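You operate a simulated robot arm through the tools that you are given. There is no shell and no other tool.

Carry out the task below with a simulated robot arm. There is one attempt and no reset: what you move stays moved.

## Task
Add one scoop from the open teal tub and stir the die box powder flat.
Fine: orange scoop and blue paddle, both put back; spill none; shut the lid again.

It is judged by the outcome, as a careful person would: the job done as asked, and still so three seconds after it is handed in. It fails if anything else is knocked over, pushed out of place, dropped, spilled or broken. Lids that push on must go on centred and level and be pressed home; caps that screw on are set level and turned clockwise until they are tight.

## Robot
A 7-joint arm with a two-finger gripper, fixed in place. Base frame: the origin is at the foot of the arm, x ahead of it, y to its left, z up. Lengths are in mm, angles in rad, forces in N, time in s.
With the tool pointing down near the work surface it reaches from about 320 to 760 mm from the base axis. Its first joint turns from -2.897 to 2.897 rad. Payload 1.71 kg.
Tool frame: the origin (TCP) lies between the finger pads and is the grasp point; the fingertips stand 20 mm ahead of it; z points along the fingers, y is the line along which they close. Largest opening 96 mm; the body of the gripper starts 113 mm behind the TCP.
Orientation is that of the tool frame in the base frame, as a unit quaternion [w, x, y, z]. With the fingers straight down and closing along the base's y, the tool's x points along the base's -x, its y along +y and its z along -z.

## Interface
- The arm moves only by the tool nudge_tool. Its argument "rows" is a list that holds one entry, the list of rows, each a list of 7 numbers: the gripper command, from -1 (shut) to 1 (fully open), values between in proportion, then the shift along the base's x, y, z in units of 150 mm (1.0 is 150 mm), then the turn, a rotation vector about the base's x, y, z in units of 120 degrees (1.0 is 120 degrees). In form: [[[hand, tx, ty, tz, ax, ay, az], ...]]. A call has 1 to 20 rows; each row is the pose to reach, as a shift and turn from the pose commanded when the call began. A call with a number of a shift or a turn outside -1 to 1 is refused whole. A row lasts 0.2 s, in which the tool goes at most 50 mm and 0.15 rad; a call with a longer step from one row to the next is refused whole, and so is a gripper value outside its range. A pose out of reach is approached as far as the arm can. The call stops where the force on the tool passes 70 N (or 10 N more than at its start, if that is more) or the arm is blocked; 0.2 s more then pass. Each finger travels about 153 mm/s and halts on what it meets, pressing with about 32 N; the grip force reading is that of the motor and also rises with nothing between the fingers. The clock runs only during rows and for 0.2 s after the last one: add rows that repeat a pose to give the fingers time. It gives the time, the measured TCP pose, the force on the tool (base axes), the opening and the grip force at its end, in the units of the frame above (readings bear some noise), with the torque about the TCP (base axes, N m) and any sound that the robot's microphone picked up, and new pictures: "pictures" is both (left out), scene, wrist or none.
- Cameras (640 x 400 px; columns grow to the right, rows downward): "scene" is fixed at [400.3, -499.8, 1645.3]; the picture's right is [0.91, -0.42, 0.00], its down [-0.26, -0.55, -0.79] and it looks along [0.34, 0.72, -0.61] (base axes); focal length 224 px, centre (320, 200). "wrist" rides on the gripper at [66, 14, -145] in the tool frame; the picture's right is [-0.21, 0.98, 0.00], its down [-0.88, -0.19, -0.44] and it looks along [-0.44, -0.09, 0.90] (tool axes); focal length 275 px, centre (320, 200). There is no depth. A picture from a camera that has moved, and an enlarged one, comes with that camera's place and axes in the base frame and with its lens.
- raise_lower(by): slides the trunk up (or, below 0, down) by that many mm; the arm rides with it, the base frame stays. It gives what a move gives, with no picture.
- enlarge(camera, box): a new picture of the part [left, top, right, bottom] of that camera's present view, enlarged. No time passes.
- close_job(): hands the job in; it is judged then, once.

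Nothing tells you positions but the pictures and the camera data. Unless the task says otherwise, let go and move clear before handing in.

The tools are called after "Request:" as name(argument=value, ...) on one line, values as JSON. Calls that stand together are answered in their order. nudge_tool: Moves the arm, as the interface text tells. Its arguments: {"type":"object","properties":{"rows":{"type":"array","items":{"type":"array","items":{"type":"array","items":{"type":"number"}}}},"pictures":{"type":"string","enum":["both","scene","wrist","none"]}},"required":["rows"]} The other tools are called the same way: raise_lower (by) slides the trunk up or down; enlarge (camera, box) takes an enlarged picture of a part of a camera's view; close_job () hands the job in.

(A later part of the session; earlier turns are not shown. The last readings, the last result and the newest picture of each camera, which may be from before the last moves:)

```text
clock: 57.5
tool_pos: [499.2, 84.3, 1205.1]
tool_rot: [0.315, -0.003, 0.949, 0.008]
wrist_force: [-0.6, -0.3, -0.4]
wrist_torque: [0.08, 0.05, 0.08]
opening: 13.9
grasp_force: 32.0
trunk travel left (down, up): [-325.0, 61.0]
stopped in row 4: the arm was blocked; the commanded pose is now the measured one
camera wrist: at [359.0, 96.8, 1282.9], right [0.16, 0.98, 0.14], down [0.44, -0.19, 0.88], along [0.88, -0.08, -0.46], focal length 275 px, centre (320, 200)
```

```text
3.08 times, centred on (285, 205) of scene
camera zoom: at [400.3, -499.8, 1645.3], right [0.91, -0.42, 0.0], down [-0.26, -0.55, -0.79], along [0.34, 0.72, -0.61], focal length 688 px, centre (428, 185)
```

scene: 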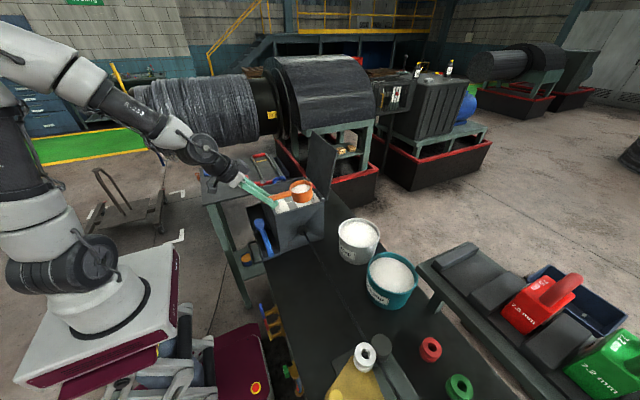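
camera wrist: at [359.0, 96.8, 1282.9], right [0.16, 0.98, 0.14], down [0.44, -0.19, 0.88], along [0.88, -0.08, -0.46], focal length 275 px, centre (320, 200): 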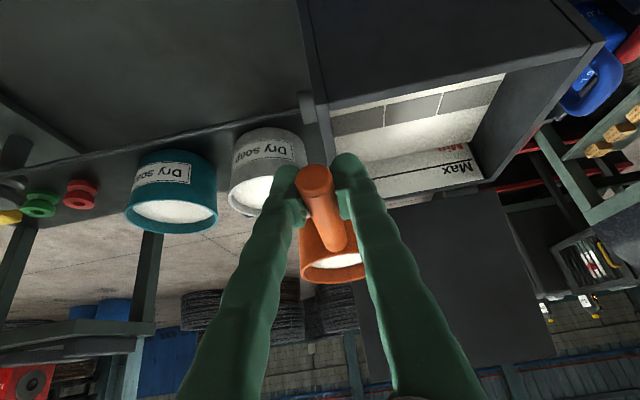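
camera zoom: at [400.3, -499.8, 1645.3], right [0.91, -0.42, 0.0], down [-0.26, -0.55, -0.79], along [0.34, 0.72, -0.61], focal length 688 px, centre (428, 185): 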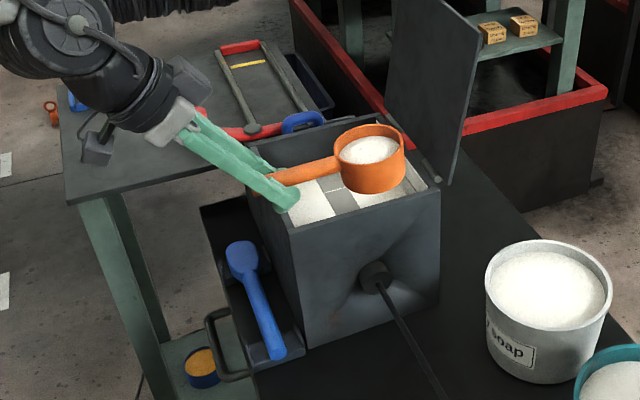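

The arm hit a fold limit close to the base with this tilt. I'll keep a larger radius and aim for the far half of the box, with the cup centre at about (640,190).

Request:
nudge_tool(rows=[[[-1, 0.03, 0, 0, 0, 0, 0], [-1, 0.1, 0.02, 0, 0, 0, 0], [-1, 0.18, 0.08, 0, 0, 0, 0], [-1, 0.24, 0.18, 0, 0, 0, 0], [-1, 0.25, 0.3, 0, 0, 0, 0], [-1, 0.25, 0.43, 0, 0, 0, 0], [-1, 0.25, 0.55, 0, 0, 0, 0], [-1, 0.25, 0.64, 0, 0, 0, 0], [-1, 0.25, 0.7, 0, 0, 0, 0], [-1, 0.25, 0.7, 0, 0, 0, 0]]])

Request:
enlarge(camera="scene", box=[220, 140, 350, 270])

```text
clock: 57.9
tool_pos: [492.0, 82.6, 1206.2]
tool_rot: [0.317, -0.004, 0.948, 0.011]
wrist_force: [-0.1, -0.7, -1.3]
wrist_torque: [0.09, 0.11, 0.05]
opening: 13.9
grasp_force: 32.3
trunk travel left (down, up): [-325.0, 61.0]
stopped in row 1: the arm was blocked; the commanded pose is now the measured one
camera wrist: at [353.0, 94.5, 1283.4], right [0.15, 0.98, 0.14], down [0.44, -0.19, 0.88], along [0.89, -0.07, -0.46], focal length 275 px, centre (320, 200)
```

scene: 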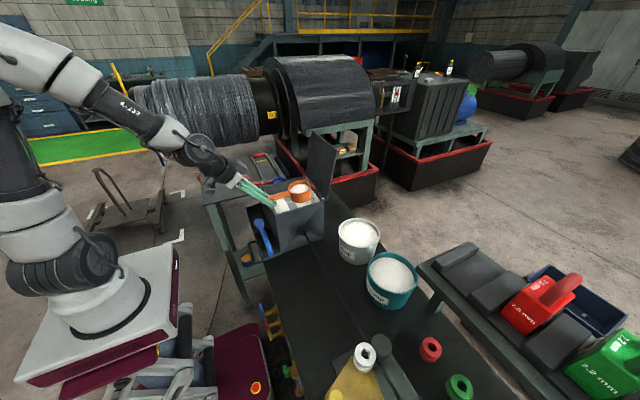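
wrist: 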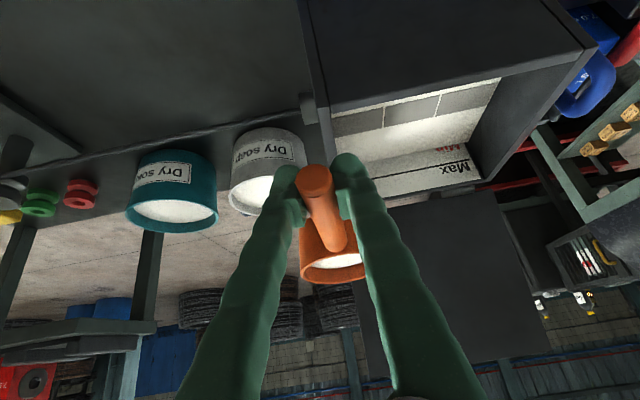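

```text
3.08 times, centred on (285, 205) of scene
camera zoom: at [400.3, -499.8, 1645.3], right [0.91, -0.42, 0.0], down [-0.26, -0.55, -0.79], along [0.34, 0.72, -0.61], focal length 688 px, centre (428, 185)
```

zoom: 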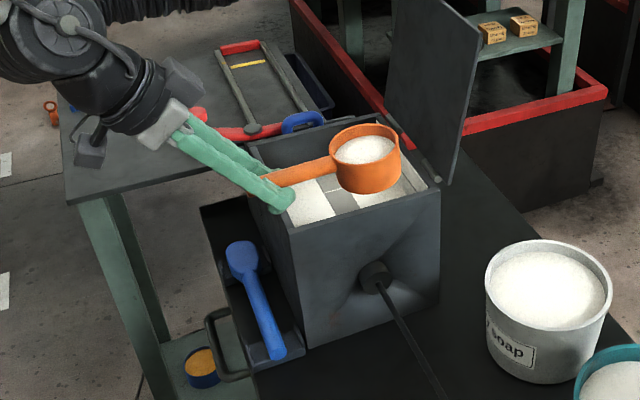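

I'll back out the way I came to free the joint limit.

Request:
nudge_tool(rows=[[[-1, 0.06, -0.05, -0.01, 0, 0, 0], [-1, 0.14, -0.12, -0.02, 0, 0, -0.004], [-1, 0.22, -0.19, -0.03, 0, 0, -0.007], [-1, 0.24, -0.2, -0.03, 0, 0, -0.007]]], pictures="wrist")

```text
clock: 58.2
tool_pos: [490.9, 81.9, 1206.6]
tool_rot: [0.32, -0.008, 0.947, 0.014]
wrist_force: [-0.3, -0.2, -1.2]
wrist_torque: [0.05, 0.14, 0.0]
opening: 13.8
grasp_force: 32.0
trunk travel left (down, up): [-325.0, 61.0]
stopped in row 1: the arm was blocked; the commanded pose is now the measured one
camera wrist: at [350.3, 90.0, 1282.2], right [0.14, 0.98, 0.15], down [0.43, -0.19, 0.88], along [0.89, -0.06, -0.45], focal length 275 px, centre (320, 200)
```

wrist: 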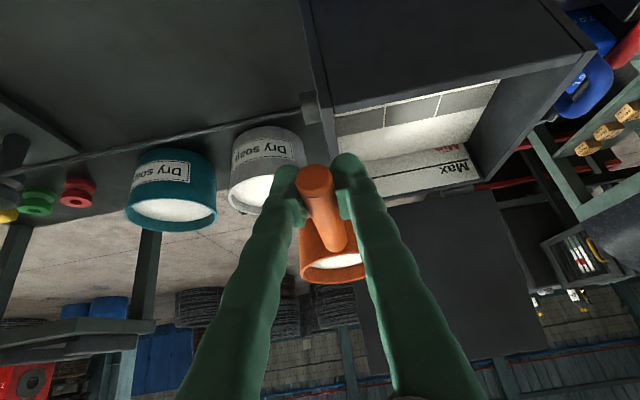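

Request:
nudge_tool(rows=[[[-1, 0, 0, 0, 0, 0, 0], [-1, 0, 0, 0, 0, 0, 0]]], pictures="none")

```text
clock: 58.5
tool_pos: [486.9, 79.5, 1206.2]
tool_rot: [0.326, -0.009, 0.945, 0.015]
wrist_force: [0.7, 0.5, -1.2]
wrist_torque: [0.0, 0.09, -0.01]
opening: 13.7
grasp_force: 32.1
trunk travel left (down, up): [-325.0, 61.0]
stopped in row 1: the arm was blocked; the commanded pose is now the measured one
```

Request:
nudge_tool(rows=[[[-1, 0, 0, 0.1, 0, 0, 0], [-1, 0, 0, 0.2, 0, 0, 0], [-1, 0, 0, 0.2, 0, 0, 0]]], pictures="scene")

```text
clock: 58.9
tool_pos: [480.3, 82.4, 1210.6]
tool_rot: [0.336, -0.009, 0.942, 0.016]
wrist_force: [0.3, -0.8, -0.3]
wrist_torque: [0.0, 0.08, -0.04]
opening: 13.7
grasp_force: 31.8
trunk travel left (down, up): [-325.0, 61.0]
stopped in row 1: the arm was blocked; the commanded pose is now the measured one
```

scene: 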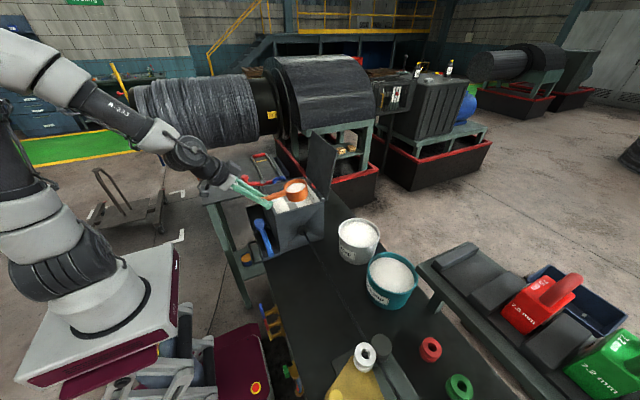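

Request:
nudge_tool(rows=[[[-1, 0, 0, 0, 0, 0.01, 0], [-1, 0, 0, 0, 0, 0.02, 0]]], pictures="scene")

```text
clock: 59.5
tool_pos: [486.1, 80.3, 1210.6]
tool_rot: [0.313, -0.01, 0.95, 0.019]
wrist_force: [-0.1, -0.2, -1.6]
wrist_torque: [-0.02, 0.1, 0.03]
opening: 13.7
grasp_force: 31.9
trunk travel left (down, up): [-325.0, 61.0]
```

scene: 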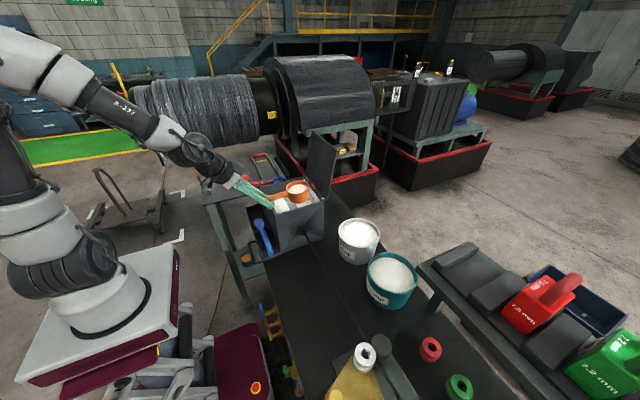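

That freed it. Now I'll move outward (+x) in small steps.

Request:
nudge_tool(rows=[[[-1, 0.04, 0, 0, 0, 0, 0], [-1, 0.1, 0, 0, 0, 0, 0], [-1, 0.18, 0, 0, 0, 0, 0], [-1, 0.26, 0, 0, 0, 0, 0], [-1, 0.32, 0, 0, 0, 0, 0], [-1, 0.32, 0, 0, 0, 0, 0]]], pictures="scene")

```text
clock: 60.9
tool_pos: [518.7, 77.9, 1217.3]
tool_rot: [0.313, -0.008, 0.949, 0.019]
wrist_force: [-0.2, -1.1, -0.5]
wrist_torque: [-0.03, 0.11, 0.01]
opening: 13.7
grasp_force: 32.2
trunk travel left (down, up): [-325.0, 61.0]
```

scene: 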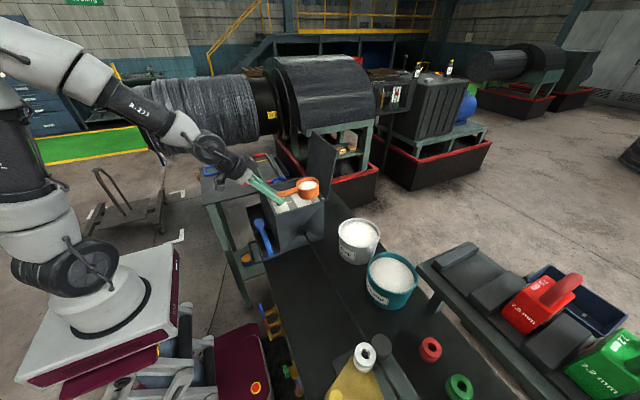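

Next I move to +y while yawing the scoop so it points radially outward, which keeps the wrist away from its singularity.

Request:
nudge_tool(rows=[[[-1, 0.01, 0.03, 0, 0, 0, 0.01], [-1, 0.02, 0.09, 0, 0, 0, 0.025], [-1, 0.03, 0.17, 0, 0, 0, 0.045], [-1, 0.04, 0.25, 0, 0, 0, 0.065], [-1, 0.05, 0.33, 0, 0, 0, 0.085], [-1, 0.05, 0.41, 0, 0, 0, 0.105], [-1, 0.05, 0.47, 0, 0, 0, 0.12], [-1, 0.05, 0.51, 0, 0, 0, 0.13], [-1, 0.05, 0.51, 0, 0, 0, 0.13]]])

Request:
enlarge(camera="scene", box=[220, 140, 350, 270])

```text
clock: 62.9
tool_pos: [525.1, 156.0, 1219.1]
tool_rot: [0.31, -0.137, 0.939, 0.06]
wrist_force: [-0.1, 0.0, -1.1]
wrist_torque: [-0.01, 0.11, 0.02]
opening: 13.7
grasp_force: 32.0
trunk travel left (down, up): [-325.0, 61.0]
camera wrist: at [388.1, 126.7, 1296.2], right [-0.13, 0.98, 0.15], down [0.48, -0.07, 0.88], along [0.87, 0.19, -0.46], focal length 275 px, centre (320, 200)
```

scene: 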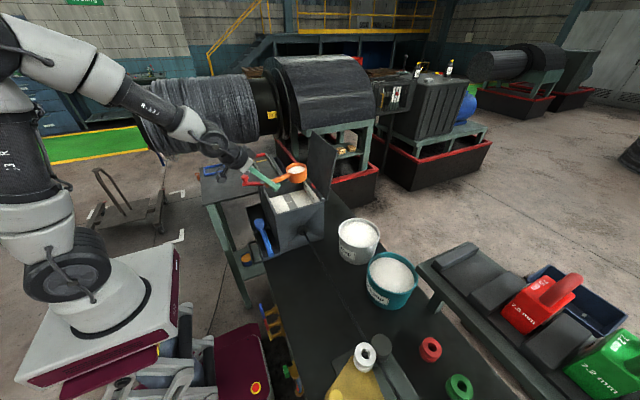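
wrist: 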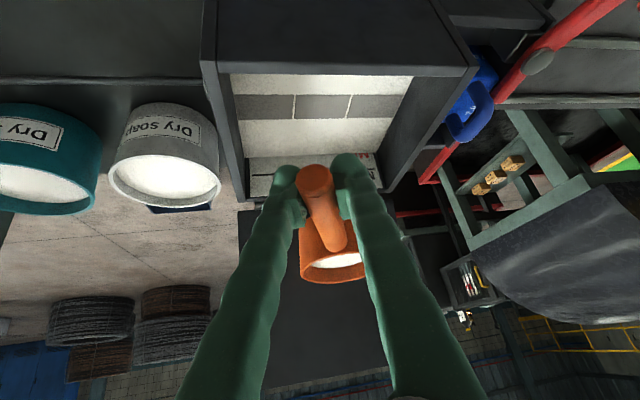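

```text
3.08 times, centred on (285, 205) of scene
camera zoom: at [400.3, -499.8, 1645.3], right [0.91, -0.42, 0.0], down [-0.26, -0.55, -0.79], along [0.34, 0.72, -0.61], focal length 688 px, centre (428, 185)
```

zoom: 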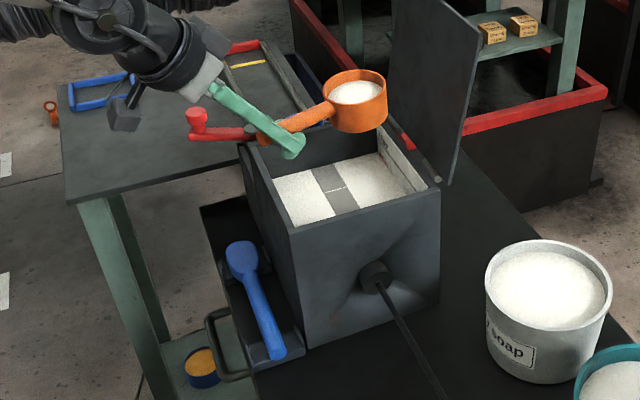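

The cup is level at about (625,191) above the far-middle of the box. I'll lower a little and roll the scoop about its handle by 110° to pour.

Request:
nudge_tool(rows=[[[-1, 0, 0, -0.08, 0, 0, 0], [-1, 0, 0, -0.16, 0.058, 0.02, 0], [-1, 0, 0, -0.2, 0.115, 0.04, 0], [-1, 0, 0, -0.2, 0.173, 0.061, 0], [-1, 0, 0, -0.2, 0.231, 0.081, 0], [-1, 0, 0, -0.2, 0.289, 0.101, 0], [-1, 0, 0, -0.2, 0.346, 0.121, 0], [-1, 0, 0, -0.2, 0.404, 0.141, 0], [-1, 0, 0, -0.2, 0.462, 0.162, 0], [-1, 0, 0, -0.2, 0.52, 0.182, 0], [-1, 0, 0, -0.2, 0.577, 0.202, 0], [-1, 0, 0, -0.2, 0.635, 0.222, 0], [-1, 0, 0, -0.2, 0.693, 0.242, 0], [-1, 0, 0, -0.2, 0.75, 0.263, 0], [-1, 0, 0, -0.2, 0.808, 0.283, 0], [-1, 0, 0, -0.2, 0.866, 0.303, 0], [-1, 0, 0, -0.2, 0.866, 0.303, 0]]])

Request:
enlarge(camera="scene", box=[220, 140, 350, 270])

```text
clock: 66.5
tool_pos: [522.1, 157.7, 1188.2]
tool_rot: [0.03, 0.178, 0.576, 0.798]
wrist_force: [-0.1, 0.0, -0.6]
wrist_torque: [-0.04, 0.06, -0.04]
opening: 13.7
grasp_force: 31.3
trunk travel left (down, up): [-325.0, 61.0]
camera wrist: at [418.9, 37.8, 1179.2], right [0.35, -0.38, 0.86], down [0.65, -0.56, -0.51], along [0.68, 0.73, 0.05], focal length 275 px, centre (320, 200)
```

scene: 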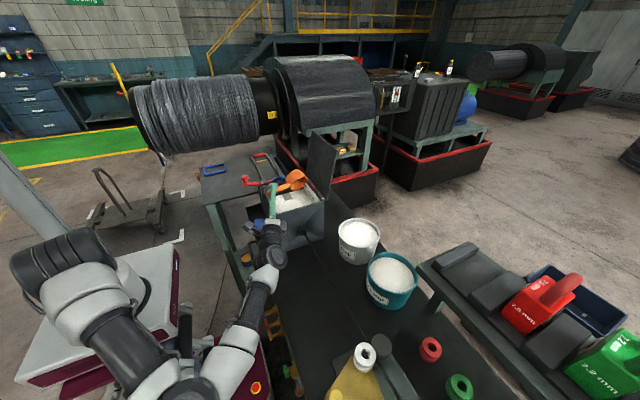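
wrist: 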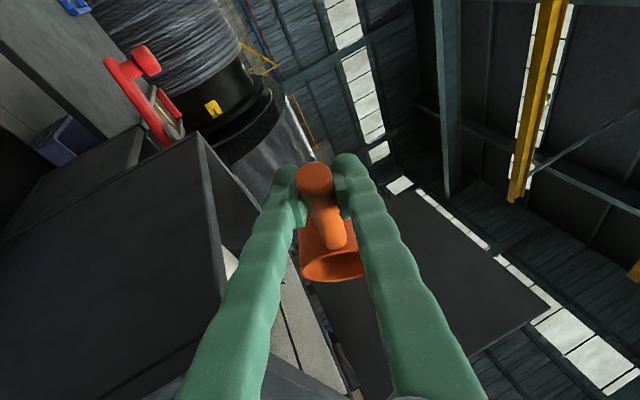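

```text
3.08 times, centred on (285, 205) of scene
camera zoom: at [400.3, -499.8, 1645.3], right [0.91, -0.42, 0.0], down [-0.26, -0.55, -0.79], along [0.34, 0.72, -0.61], focal length 688 px, centre (428, 185)
```

zoom: 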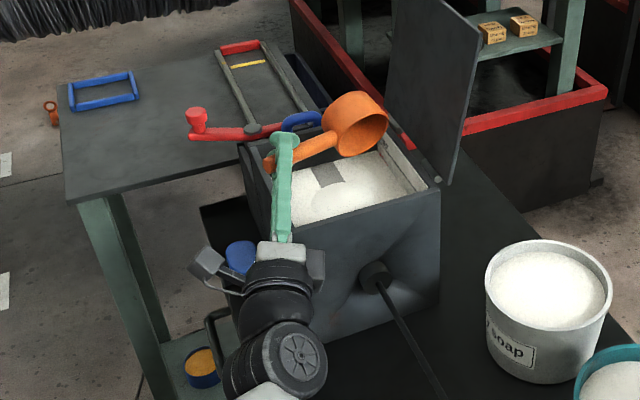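

The powder has poured into the box. I'll check that the cup is empty.

Request:
enlarge(camera="scene", box=[270, 160, 330, 220])

Request:
enlarge(camera="wrist", box=[270, 140, 390, 300])

```text
6.67 times, centred on (300, 190) of scene
camera zoom: at [400.3, -499.8, 1645.3], right [0.91, -0.42, 0.0], down [-0.26, -0.55, -0.79], along [0.34, 0.72, -0.61], focal length 1492 px, centre (453, 267)
```

zoom: 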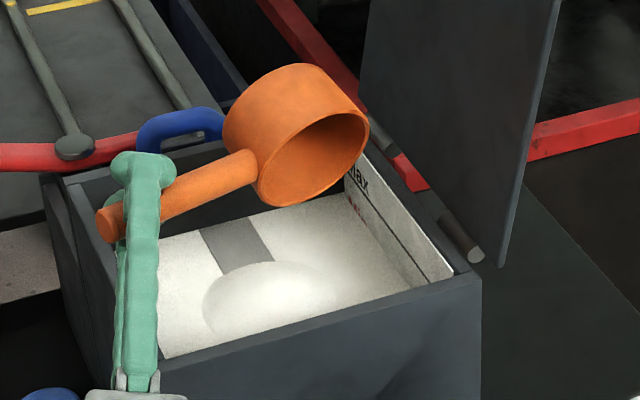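

```text
2.50 times, centred on (330, 220) of wrist
camera zoom: at [418.9, 37.8, 1179.2], right [0.35, -0.38, 0.86], down [0.65, -0.56, -0.51], along [0.68, 0.73, 0.05], focal length 688 px, centre (295, 150)
```

zoom: 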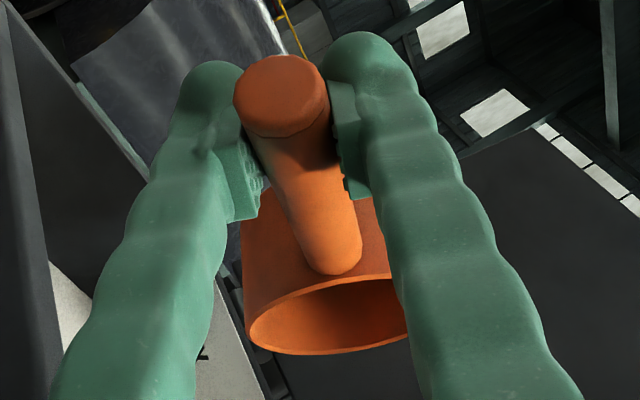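

The cup is empty and there is a mound in the box. I'll roll back to level over the box and rise a little.

Request:
nudge_tool(rows=[[[-1, 0, 0, 0.02, -0.058, -0.02, 0], [-1, 0, 0, 0.04, -0.115, -0.04, 0], [-1, 0, 0, 0.06, -0.173, -0.061, 0], [-1, 0, 0, 0.08, -0.231, -0.081, 0], [-1, 0, 0, 0.1, -0.289, -0.101, 0], [-1, 0, 0, 0.12, -0.346, -0.121, 0], [-1, 0, 0, 0.14, -0.404, -0.141, 0], [-1, 0, 0, 0.16, -0.462, -0.162, 0], [-1, 0, 0, 0.18, -0.52, -0.182, 0], [-1, 0, 0, 0.2, -0.577, -0.202, 0], [-1, 0, 0, 0.2, -0.635, -0.222, 0], [-1, 0, 0, 0.2, -0.693, -0.242, 0], [-1, 0, 0, 0.2, -0.75, -0.263, 0], [-1, 0, 0, 0.2, -0.808, -0.283, 0], [-1, 0, 0, 0.2, -0.866, -0.303, 0], [-1, 0, 0, 0.2, -0.866, -0.303, 0]]])

Request:
enlarge(camera="scene", box=[240, 160, 340, 260])

Request:
enlarge(camera="wrist", box=[180, 0, 480, 220])

```text
clock: 69.9
tool_pos: [523.6, 158.1, 1219.4]
tool_rot: [0.311, -0.137, 0.939, 0.058]
wrist_force: [1.0, -0.2, -0.5]
wrist_torque: [-0.01, 0.1, 0.01]
opening: 13.8
grasp_force: 31.6
trunk travel left (down, up): [-325.0, 61.0]
camera wrist: at [387.6, 128.3, 1297.1], right [-0.13, 0.98, 0.15], down [0.48, -0.07, 0.88], along [0.87, 0.18, -0.46], focal length 275 px, centre (320, 200)
```

scene: 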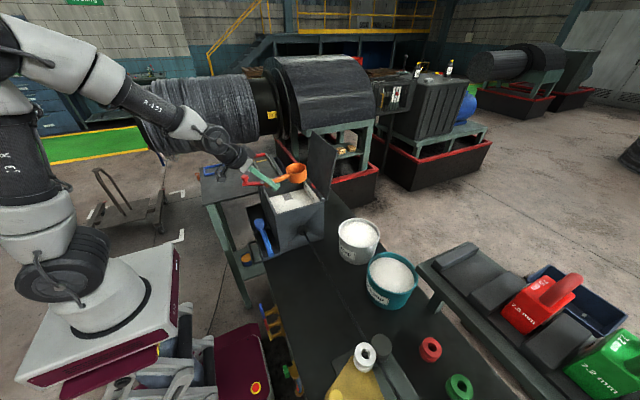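
wrist: 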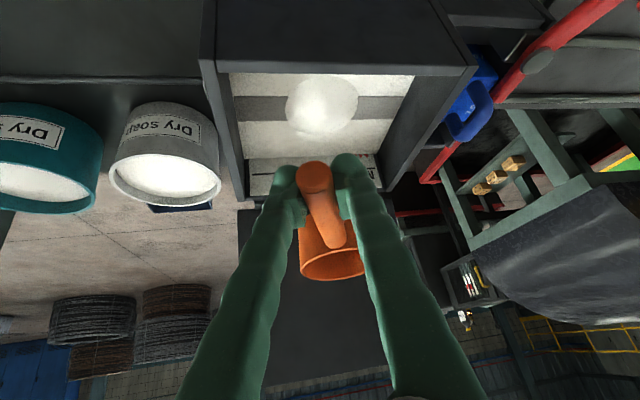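

```text
4.00 times, centred on (290, 210) of scene
camera zoom: at [400.3, -499.8, 1645.3], right [0.91, -0.42, 0.0], down [-0.26, -0.55, -0.79], along [0.34, 0.72, -0.61], focal length 895 px, centre (440, 160)
```

zoom: 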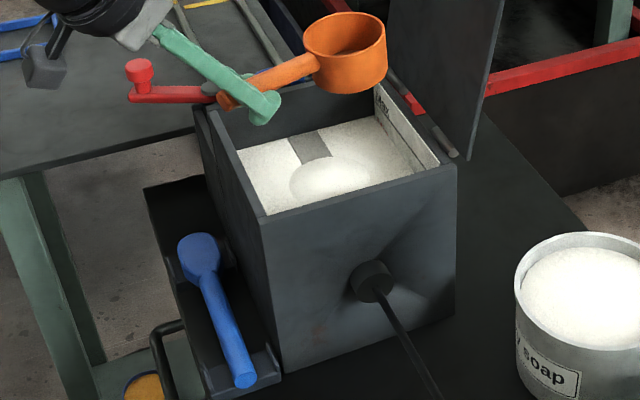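

```text
1.82 times, centred on (330, 110) of wrist
camera zoom: at [387.6, 128.3, 1297.1], right [-0.13, 0.98, 0.15], down [0.48, -0.07, 0.88], along [0.87, 0.18, -0.46], focal length 500 px, centre (302, 364)
```

zoom: 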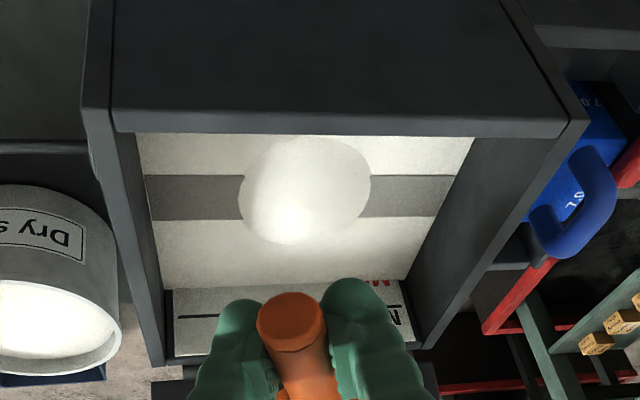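

I'm preparing to set the scoop back, and want to measure its pitch in the grip accurately.

Request:
enlarge(camera="scene", box=[260, 150, 320, 190])

Request:
enlarge(camera="wrist", box=[270, 140, 390, 300])

```text
10.00 times, centred on (290, 170) of scene
camera zoom: at [400.3, -499.8, 1645.3], right [0.91, -0.42, 0.0], down [-0.26, -0.55, -0.79], along [0.34, 0.72, -0.61], focal length 2238 px, centre (620, 500)
```

zoom: 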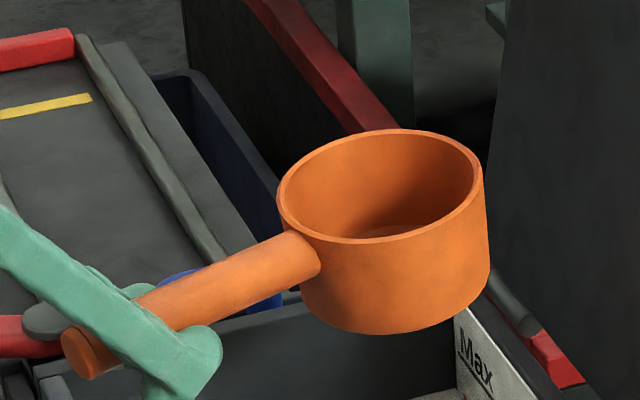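

```text
2.50 times, centred on (330, 220) of wrist
camera zoom: at [387.6, 128.3, 1297.1], right [-0.13, 0.98, 0.15], down [0.48, -0.07, 0.88], along [0.87, 0.18, -0.46], focal length 688 px, centre (295, 150)
```

zoom: 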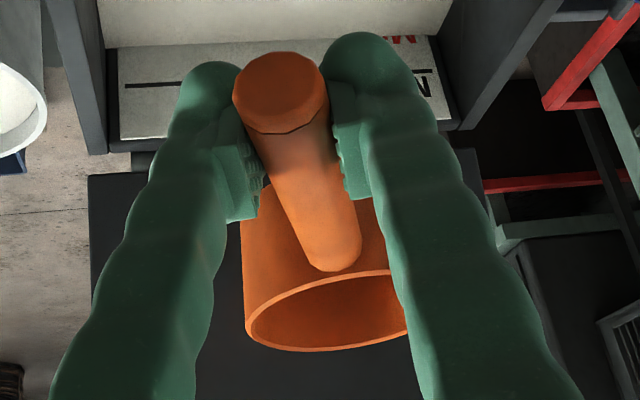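

The scoop is level to within about 1° and the handle hasn't slid. I'll carry it back via the safe outer route.

Request:
nudge_tool(rows=[[[-1, 0.02, -0.05, 0, 0, 0, -0.01], [-1, 0.05, -0.15, 0, 0, 0, -0.025], [-1, 0.08, -0.27, 0, 0, 0, -0.045], [-1, 0.11, -0.4, 0, 0, 0, -0.06], [-1, 0.14, -0.53, 0, 0, 0, -0.08], [-1, 0.18, -0.66, 0, 0, 0, -0.1], [-1, 0.21, -0.79, 0, 0, 0, -0.12], [-1, 0.24, -0.9, 0, 0, 0, -0.14], [-1, 0.25, -0.98, 0, 0, 0, -0.16], [-1, 0.25, -0.98, 0, 0, 0, -0.16]]], pictures="none")

Request:
nudge_tool(rows=[[[-1, 0.02, -0.1, 0, 0, 0, 0], [-1, 0.05, -0.25, -0.05, 0, 0, 0], [-1, 0.05, -0.45, -0.1, 0, 0, 0], [-1, 0.05, -0.65, -0.15, 0, 0, 0], [-1, 0.05, -0.85, -0.2, 0, 0, 0], [-1, 0.05, -0.98, -0.25, 0, 0, 0], [-1, 0.05, -0.98, -0.25, 0, 0, 0]]])

```text
clock: 72.1
tool_pos: [562.8, 10.1, 1217.8]
tool_rot: [0.316, 0.02, 0.949, 0.006]
wrist_force: [-0.5, -0.3, -0.5]
wrist_torque: [0.01, 0.06, 0.01]
opening: 13.5
grasp_force: 32.1
trunk travel left (down, up): [-325.0, 61.0]
```

```text
clock: 73.7
tool_pos: [570.8, -135.1, 1181.2]
tool_rot: [0.314, 0.021, 0.949, 0.003]
wrist_force: [1.1, 0.6, -1.3]
wrist_torque: [0.01, 0.04, 0.01]
opening: 13.6
grasp_force: 32.0
trunk travel left (down, up): [-325.0, 61.0]
camera wrist: at [431.2, -117.4, 1258.7], right [0.2, 0.97, 0.14], down [0.43, -0.22, 0.88], along [0.88, -0.11, -0.46], focal length 275 px, centre (320, 200)
```

scene: 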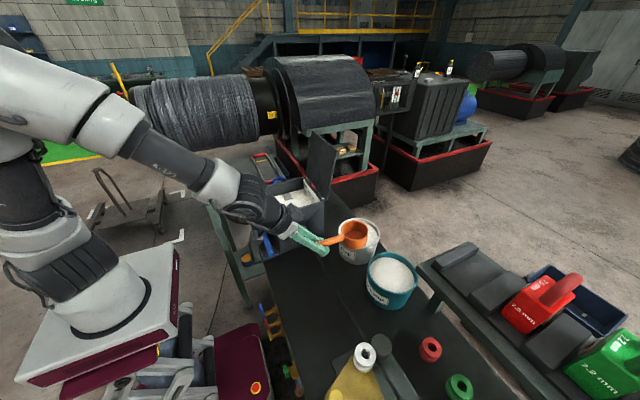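
wrist: 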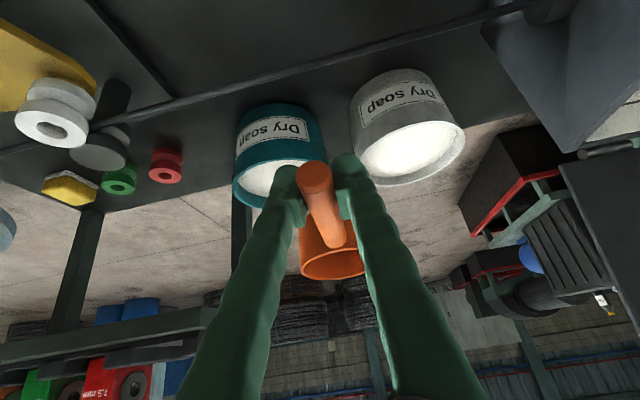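

Request:
nudge_tool(rows=[[[-1, -0.1, -0.1, -0.05, -0.003, 0, 0.005], [-1, -0.25, -0.25, -0.13, -0.006, 0, 0.01], [-1, -0.42, -0.4, -0.25, -0.01, 0, 0.016], [-1, -0.6, -0.565, -0.4, -0.01, 0, 0.0215], [-1, -0.8, -0.565, -0.55, -0.01, 0, 0.0215], [-1, -0.98, -0.565, -0.7, -0.01, 0, 0.0215], [-1, -0.98, -0.565, -0.7, -0.01, 0, 0.0215]]], pictures="scene")

```text
clock: 75.3
tool_pos: [423.7, -219.6, 1074.7]
tool_rot: [0.314, -0.004, 0.949, 0.002]
wrist_force: [-0.4, 0.1, -1.1]
wrist_torque: [-0.01, 0.05, 0.0]
opening: 13.6
grasp_force: 31.6
trunk travel left (down, up): [-325.0, 61.0]
```

scene: 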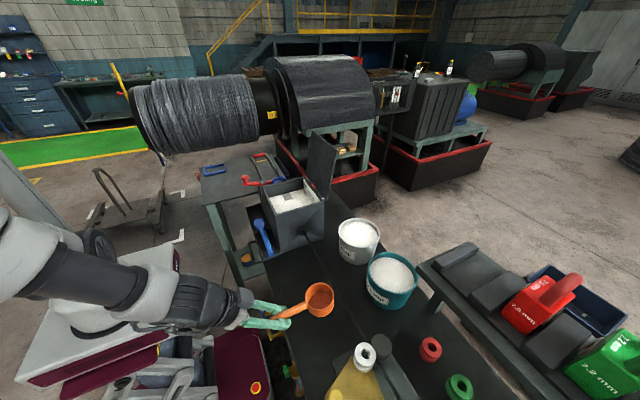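

Request:
nudge_tool(rows=[[[-1, -0.07, 0, -0.15, 0, 0, 0], [-1, -0.14, 0, -0.35, 0, 0, 0], [-1, -0.14, 0, -0.5, 0, 0, 0], [-1, -0.14, 0, -0.6, 0, 0, 0], [-1, -0.14, 0, -0.6, 0, 0, 0]]], pictures="both")

Request:
enlarge(camera="scene", box=[270, 270, 350, 350])

Request:
enlarge(camera="wrist", box=[270, 120, 390, 280])

```text
clock: 76.5
tool_pos: [401.0, -219.5, 988.0]
tool_rot: [0.315, -0.003, 0.949, 0.003]
wrist_force: [0.0, -0.1, 0.9]
wrist_torque: [0.01, 0.05, -0.01]
opening: 13.8
grasp_force: 31.9
trunk travel left (down, up): [-325.0, 61.0]
camera wrist: at [261.3, -207.2, 1064.0], right [0.16, 0.98, 0.13], down [0.44, -0.18, 0.88], along [0.89, -0.08, -0.46], focal length 275 px, centre (320, 200)
```

scene: 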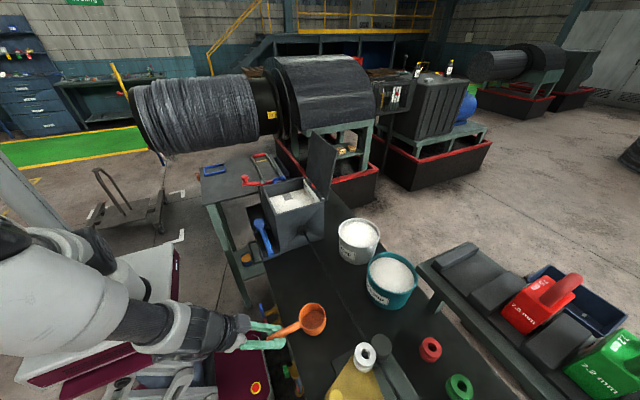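
wrist: 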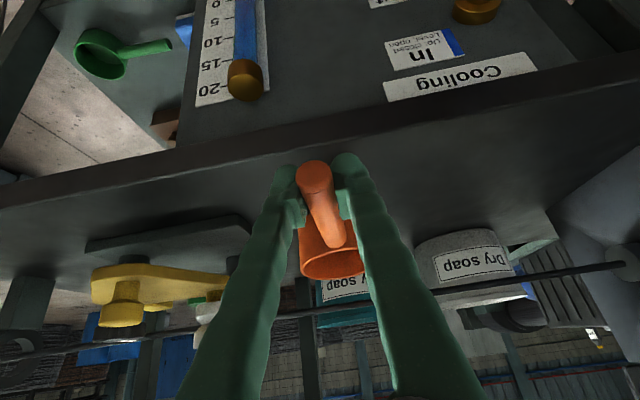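

```text
5.00 times, centred on (310, 310) of scene
camera zoom: at [400.3, -499.8, 1645.3], right [0.91, -0.42, 0.0], down [-0.26, -0.55, -0.79], along [0.34, 0.72, -0.61], focal length 1119 px, centre (370, -350)
```

zoom: 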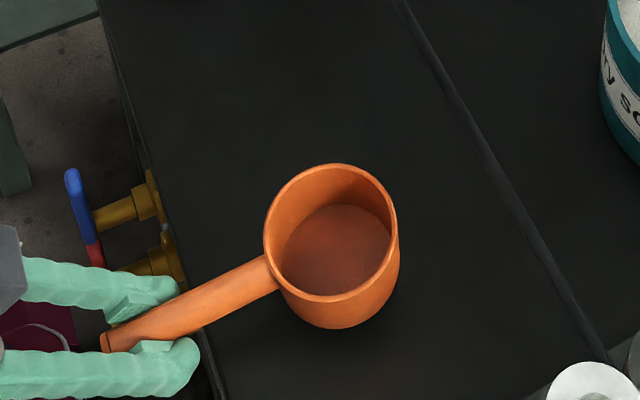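

```text
2.50 times, centred on (330, 200) of wrist
camera zoom: at [261.3, -207.2, 1064.0], right [0.16, 0.98, 0.13], down [0.44, -0.18, 0.88], along [0.89, -0.08, -0.46], focal length 688 px, centre (295, 200)
```

zoom: 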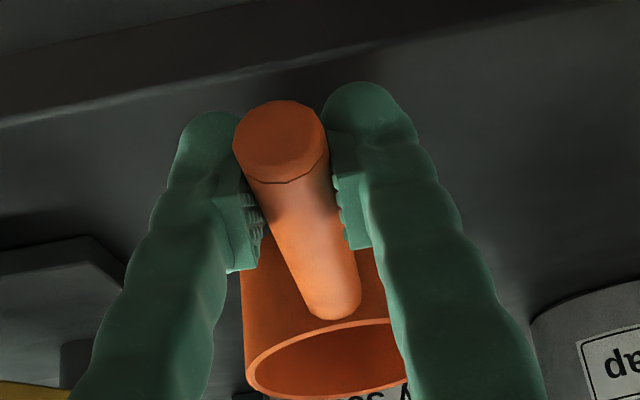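

Request:
nudge_tool(rows=[[[-1, 0.005, 0, -0.04, 0, 0, 0], [-1, 0.01, -0.003, -0.08, 0, 0, 0], [-1, 0.01, -0.003, -0.1, 0, 0, 0], [-1, 0.01, -0.003, -0.1, 0, 0, 0]]], pictures="none")

Request:
nudge_tool(rows=[[[-1, 0, 0, -0.01, 0, 0, 0], [-1, 0, 0, -0.02, 0, 0, 0], [-1, 0, 0, -0.02, 0, 0, 0]]], pictures="scene")

Request:
enlarge(camera="scene", box=[270, 270, 350, 350])

```text
clock: 77.5
tool_pos: [402.4, -221.8, 971.7]
tool_rot: [0.317, -0.004, 0.949, 0.004]
wrist_force: [-0.4, 0.0, -0.8]
wrist_torque: [0.0, 0.04, -0.03]
opening: 13.8
grasp_force: 32.1
trunk travel left (down, up): [-325.0, 61.0]
```

```text
clock: 78.3
tool_pos: [402.9, -220.6, 969.5]
tool_rot: [0.316, -0.002, 0.949, 0.003]
wrist_force: [0.0, 0.0, -0.7]
wrist_torque: [-0.07, 0.04, -0.03]
opening: 13.7
grasp_force: 31.8
trunk travel left (down, up): [-325.0, 61.0]
```

scene: 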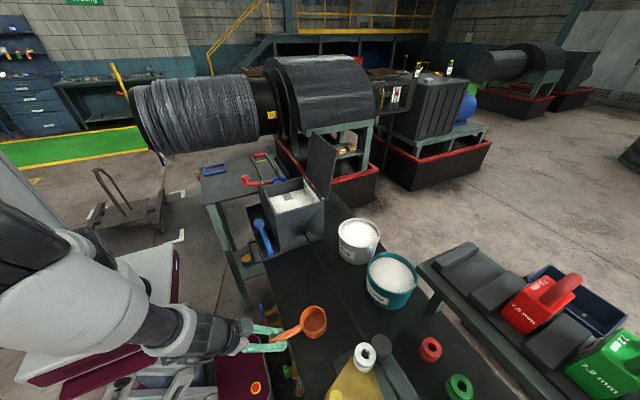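

```text
5.00 times, centred on (310, 310) of scene
camera zoom: at [400.3, -499.8, 1645.3], right [0.91, -0.42, 0.0], down [-0.26, -0.55, -0.79], along [0.34, 0.72, -0.61], focal length 1119 px, centre (370, -350)
```

zoom: 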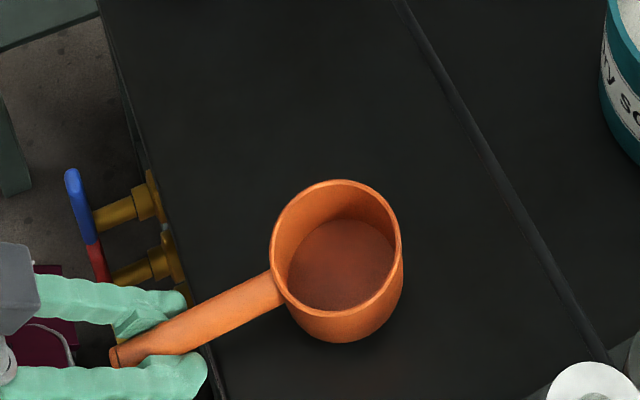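

Request:
nudge_tool(rows=[[[-1, 0, 0, -0.01, 0, 0, 0], [-1, 0, 0, -0.02, 0, 0, 0], [-1, 0, 0, -0.02, 0, 0, 0]]], pictures="none")

Request:
nudge_tool(rows=[[[-1, 0, 0, -0.01, 0, 0, 0], [-1, 0, 0, -0.02, 0, 0, 0], [-1, 0, 0, -0.02, 0, 0, 0]]], pictures="none")

```text
clock: 79.1
tool_pos: [402.6, -221.0, 965.9]
tool_rot: [0.316, -0.003, 0.949, 0.003]
wrist_force: [-0.7, 0.4, -0.2]
wrist_torque: [-0.01, 0.06, -0.02]
opening: 13.4
grasp_force: 31.9
trunk travel left (down, up): [-325.0, 61.0]
```

```text
clock: 79.9
tool_pos: [402.8, -220.8, 963.3]
tool_rot: [0.315, -0.003, 0.949, 0.003]
wrist_force: [-0.1, -0.4, -0.4]
wrist_torque: [0.03, 0.06, 0.01]
opening: 13.7
grasp_force: 31.7
trunk travel left (down, up): [-325.0, 61.0]
```

Request:
nudge_tool(rows=[[[-1, 0, 0, -0.01, 0, 0, 0], [-1, 0, 0, -0.02, 0, 0, 0], [-1, 0, 0, -0.02, 0, 0, 0]]], pictures="none")

Request:
nudge_tool(rows=[[[-1, 0, 0, -0.01, 0, 0, 0], [-1, 0, 0, -0.02, 0, 0, 0], [-1, 0, 0, -0.02, 0, 0, 0]]], pictures="both")

Request:
enlarge(camera="scene", box=[270, 290, 350, 350])

Request:
enlarge(camera="wrist", box=[270, 120, 390, 280])

```text
clock: 80.7
tool_pos: [403.0, -221.6, 960.3]
tool_rot: [0.316, -0.003, 0.949, 0.003]
wrist_force: [-0.1, -0.3, -0.2]
wrist_torque: [-0.01, 0.04, -0.03]
opening: 13.6
grasp_force: 32.2
trunk travel left (down, up): [-325.0, 61.0]
```

```text
clock: 81.5
tool_pos: [404.2, -222.0, 958.4]
tool_rot: [0.316, -0.002, 0.949, 0.002]
wrist_force: [-0.9, -0.5, 11.2]
wrist_torque: [0.08, -0.89, 0.06]
opening: 13.7
grasp_force: 32.6
trunk travel left (down, up): [-325.0, 61.0]
camera wrist: at [263.2, -208.4, 1034.7], right [0.16, 0.98, 0.13], down [0.44, -0.18, 0.88], along [0.89, -0.08, -0.46], focal length 275 px, centre (320, 200)
```

scene: 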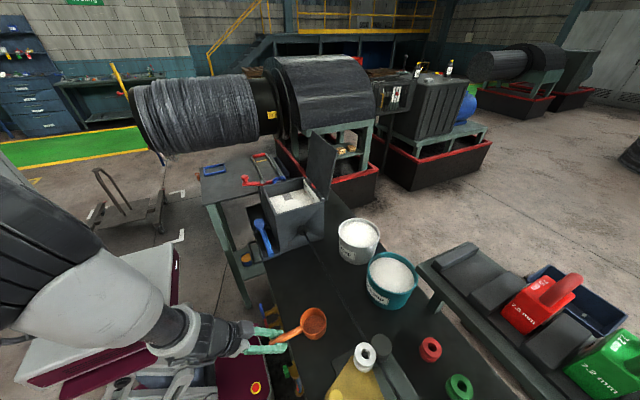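
wrist: 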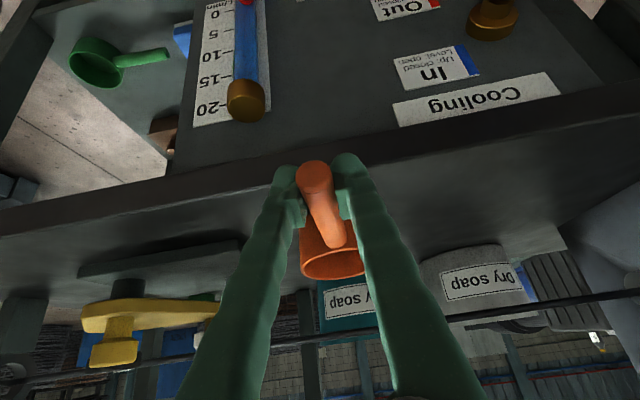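

```text
6.67 times, centred on (310, 320) of scene
camera zoom: at [400.3, -499.8, 1645.3], right [0.91, -0.42, 0.0], down [-0.26, -0.55, -0.79], along [0.34, 0.72, -0.61], focal length 1492 px, centre (387, -600)
```

zoom: 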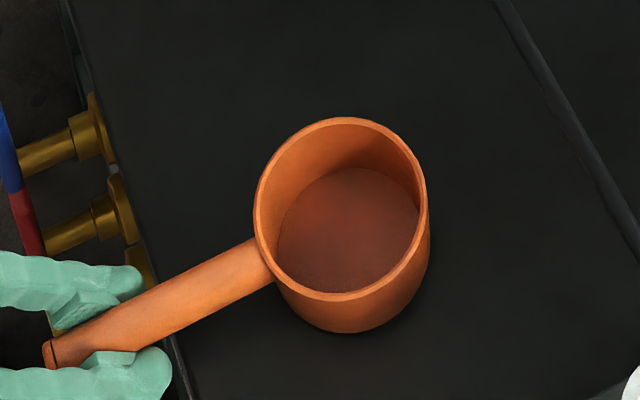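

```text
2.50 times, centred on (330, 200) of wrist
camera zoom: at [263.2, -208.4, 1034.7], right [0.16, 0.98, 0.13], down [0.44, -0.18, 0.88], along [0.89, -0.08, -0.46], focal length 688 px, centre (295, 200)
```

zoom: 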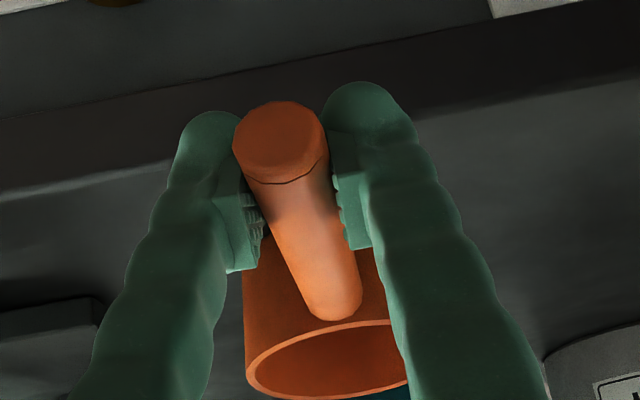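

Contact at z≈958, with the torque showing the cup's rear edge touched first, so it is about 5° nose-up. I'll lift, pitch it down 5.5° and set it flat.

Request:
nudge_tool(rows=[[[-1, 0, 0, 0.06, 0, 0, 0], [-1, -0.01, 0.006, 0.1, 0, 0.023, 0], [-1, -0.01, 0.006, 0.1, 0, 0.046, 0], [-1, -0.01, 0.006, 0.085, 0, 0.046, 0], [-1, -0.01, 0.006, 0.085, 0, 0.046, 0]]], pictures="none")

Request:
nudge_tool(rows=[[[-1, 0, 0, -0.01, 0, 0, 0], [-1, 0, 0, -0.02, 0, 0, 0], [-1, 0, 0, -0.02, 0, 0, 0]]], pictures="none")

```text
clock: 82.7
tool_pos: [401.1, -220.1, 968.7]
tool_rot: [0.269, -0.003, 0.963, 0.003]
wrist_force: [0.2, 0.9, 0.1]
wrist_torque: [-0.02, 0.07, 0.02]
opening: 13.7
grasp_force: 31.6
trunk travel left (down, up): [-325.0, 61.0]
```

```text
clock: 83.5
tool_pos: [400.9, -218.9, 966.0]
tool_rot: [0.268, -0.003, 0.963, 0.003]
wrist_force: [-0.4, 0.0, 0.2]
wrist_torque: [0.0, 0.05, -0.03]
opening: 13.6
grasp_force: 31.8
trunk travel left (down, up): [-325.0, 61.0]
```

Request:
nudge_tool(rows=[[[-1, 0.005, 0, -0.008, 0, 0, 0], [-1, 0.01, 0, -0.015, 0, 0, 0], [-1, 0.01, 0, -0.015, 0, 0, 0]]], pictures="none")

Request:
nudge_tool(rows=[[[-1, 0, 0, -0.005, 0, 0, 0], [-1, 0, 0, -0.01, 0, 0, 0], [-1, 0, 0, -0.01, 0, 0, 0]]], pictures="none")

```text
clock: 84.3
tool_pos: [402.5, -221.1, 964.6]
tool_rot: [0.271, -0.003, 0.962, 0.003]
wrist_force: [-1.6, -1.5, 10.2]
wrist_torque: [-0.05, -0.76, -0.04]
opening: 13.6
grasp_force: 31.9
trunk travel left (down, up): [-325.0, 61.0]
```

```text
clock: 85.1
tool_pos: [402.4, -219.8, 964.0]
tool_rot: [0.271, -0.002, 0.963, 0.003]
wrist_force: [-2.9, -1.2, 13.4]
wrist_torque: [-0.01, -0.94, -0.12]
opening: 13.7
grasp_force: 31.9
trunk travel left (down, up): [-325.0, 61.0]
```

Request:
enlarge(camera="scene", box=[270, 290, 350, 350])

```text
6.67 times, centred on (310, 320) of scene
camera zoom: at [400.3, -499.8, 1645.3], right [0.91, -0.42, 0.0], down [-0.26, -0.55, -0.79], along [0.34, 0.72, -0.61], focal length 1492 px, centre (387, -600)
```

zoom: 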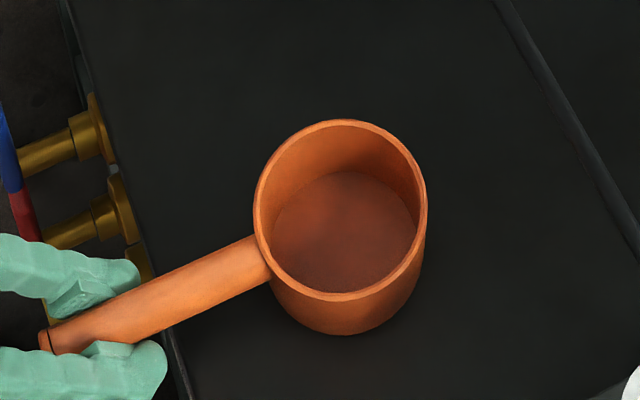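

Still slightly nose-up, so I'll pitch down a few more degrees.

Request:
nudge_tool(rows=[[[-1, 0, 0, 0.03, 0, 0.01, 0], [-1, 0, 0, 0.05, 0, 0.03, 0], [-1, 0, 0, 0.05, 0, 0.03, 0], [-1, 0, 0, 0.04, 0, 0.03, 0], [-1, 0, 0, 0.035, 0, 0.03, 0], [-1, 0, 0, 0.035, 0, 0.03, 0]]], pictures="none")

Request:
nudge_tool(rows=[[[-1, 0, 0, -0.005, 0, 0, 0], [-1, 0, 0, -0.013, 0, 0, 0], [-1, 0, 0, -0.013, 0, 0, 0]]], pictures="none")

```text
clock: 86.5
tool_pos: [402.7, -219.6, 967.7]
tool_rot: [0.24, -0.003, 0.971, 0.003]
wrist_force: [-0.7, -0.2, 6.0]
wrist_torque: [-0.02, -0.93, 0.01]
opening: 13.6
grasp_force: 31.7
trunk travel left (down, up): [-325.0, 61.0]
```

```text
clock: 87.3
tool_pos: [401.2, -220.1, 966.9]
tool_rot: [0.238, -0.002, 0.971, 0.003]
wrist_force: [-2.8, -0.1, 5.8]
wrist_torque: [-0.01, -0.78, 0.06]
opening: 13.5
grasp_force: 32.1
trunk travel left (down, up): [-325.0, 61.0]
```

Now the front edge touches first, so it is within about 1–2° of flat. A small correction, then release.

Request:
nudge_tool(rows=[[[-1, 0.004, 0, -0.005, 0, -0.01, 0], [-1, 0.006, 0, -0.01, 0, -0.014, 0], [-1, 0.006, 0, -0.01, 0, -0.014, 0]]], pictures="none")

Request:
nudge_tool(rows=[[[-0.5, 0, 0, 0, 0, 0, 0], [-0.3, 0, 0, 0, 0, 0, 0], [0.2, 0, 0, 0, 0, 0, 0], [0.2, 0, 0, 0, 0, 0, 0]]])

Request:
enlarge(camera="scene", box=[240, 240, 440, 380])

```text
clock: 88.1
tool_pos: [404.0, -220.6, 964.7]
tool_rot: [0.253, -0.002, 0.967, 0.003]
wrist_force: [-1.3, -0.4, 0.3]
wrist_torque: [0.01, 0.0, 0.03]
opening: 13.4
grasp_force: 32.0
trunk travel left (down, up): [-325.0, 61.0]
```

```text
clock: 89.1
tool_pos: [402.7, -220.6, 965.8]
tool_rot: [0.252, -0.003, 0.968, 0.003]
wrist_force: [-0.1, 0.3, -0.1]
wrist_torque: [0.0, 0.01, 0.03]
opening: 57.6
grasp_force: 0.1
trunk travel left (down, up): [-325.0, 61.0]
camera wrist: at [274.9, -207.2, 1059.7], right [0.17, 0.98, 0.11], down [0.55, -0.18, 0.82], along [0.82, -0.08, -0.57], focal length 275 px, centre (320, 200)
```

scene: 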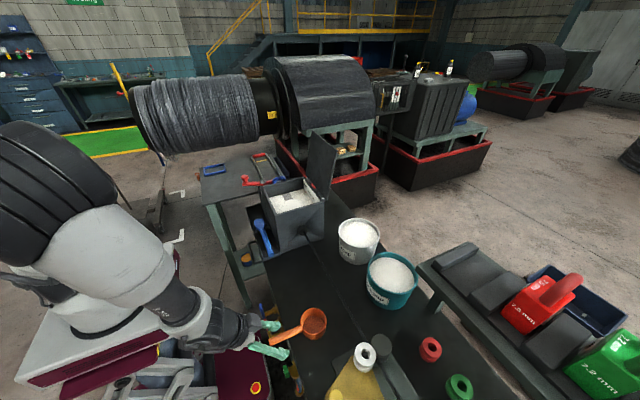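
wrist: 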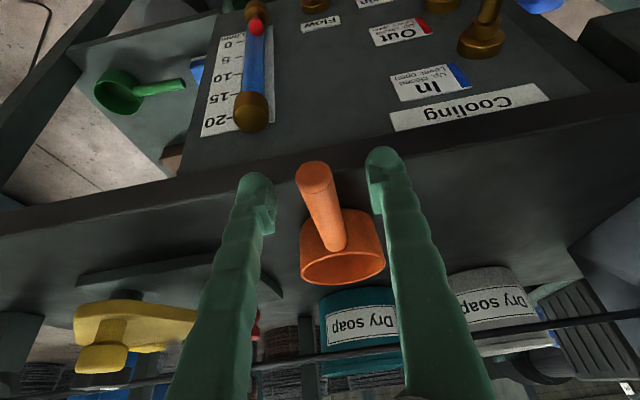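

```text
2.86 times, centred on (340, 310) of scene
camera zoom: at [400.3, -499.8, 1645.3], right [0.91, -0.42, 0.0], down [-0.26, -0.55, -0.79], along [0.34, 0.72, -0.61], focal length 639 px, centre (263, -114)
```

zoom: 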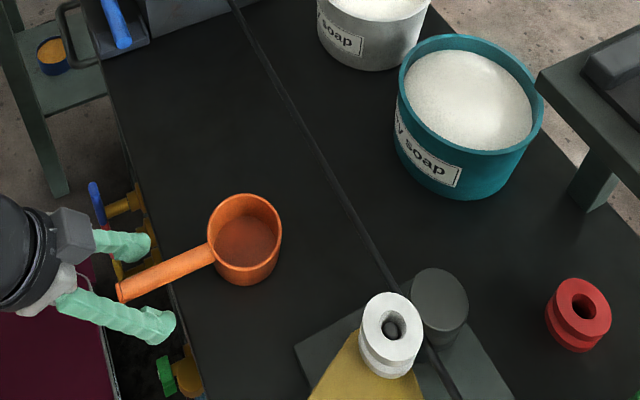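

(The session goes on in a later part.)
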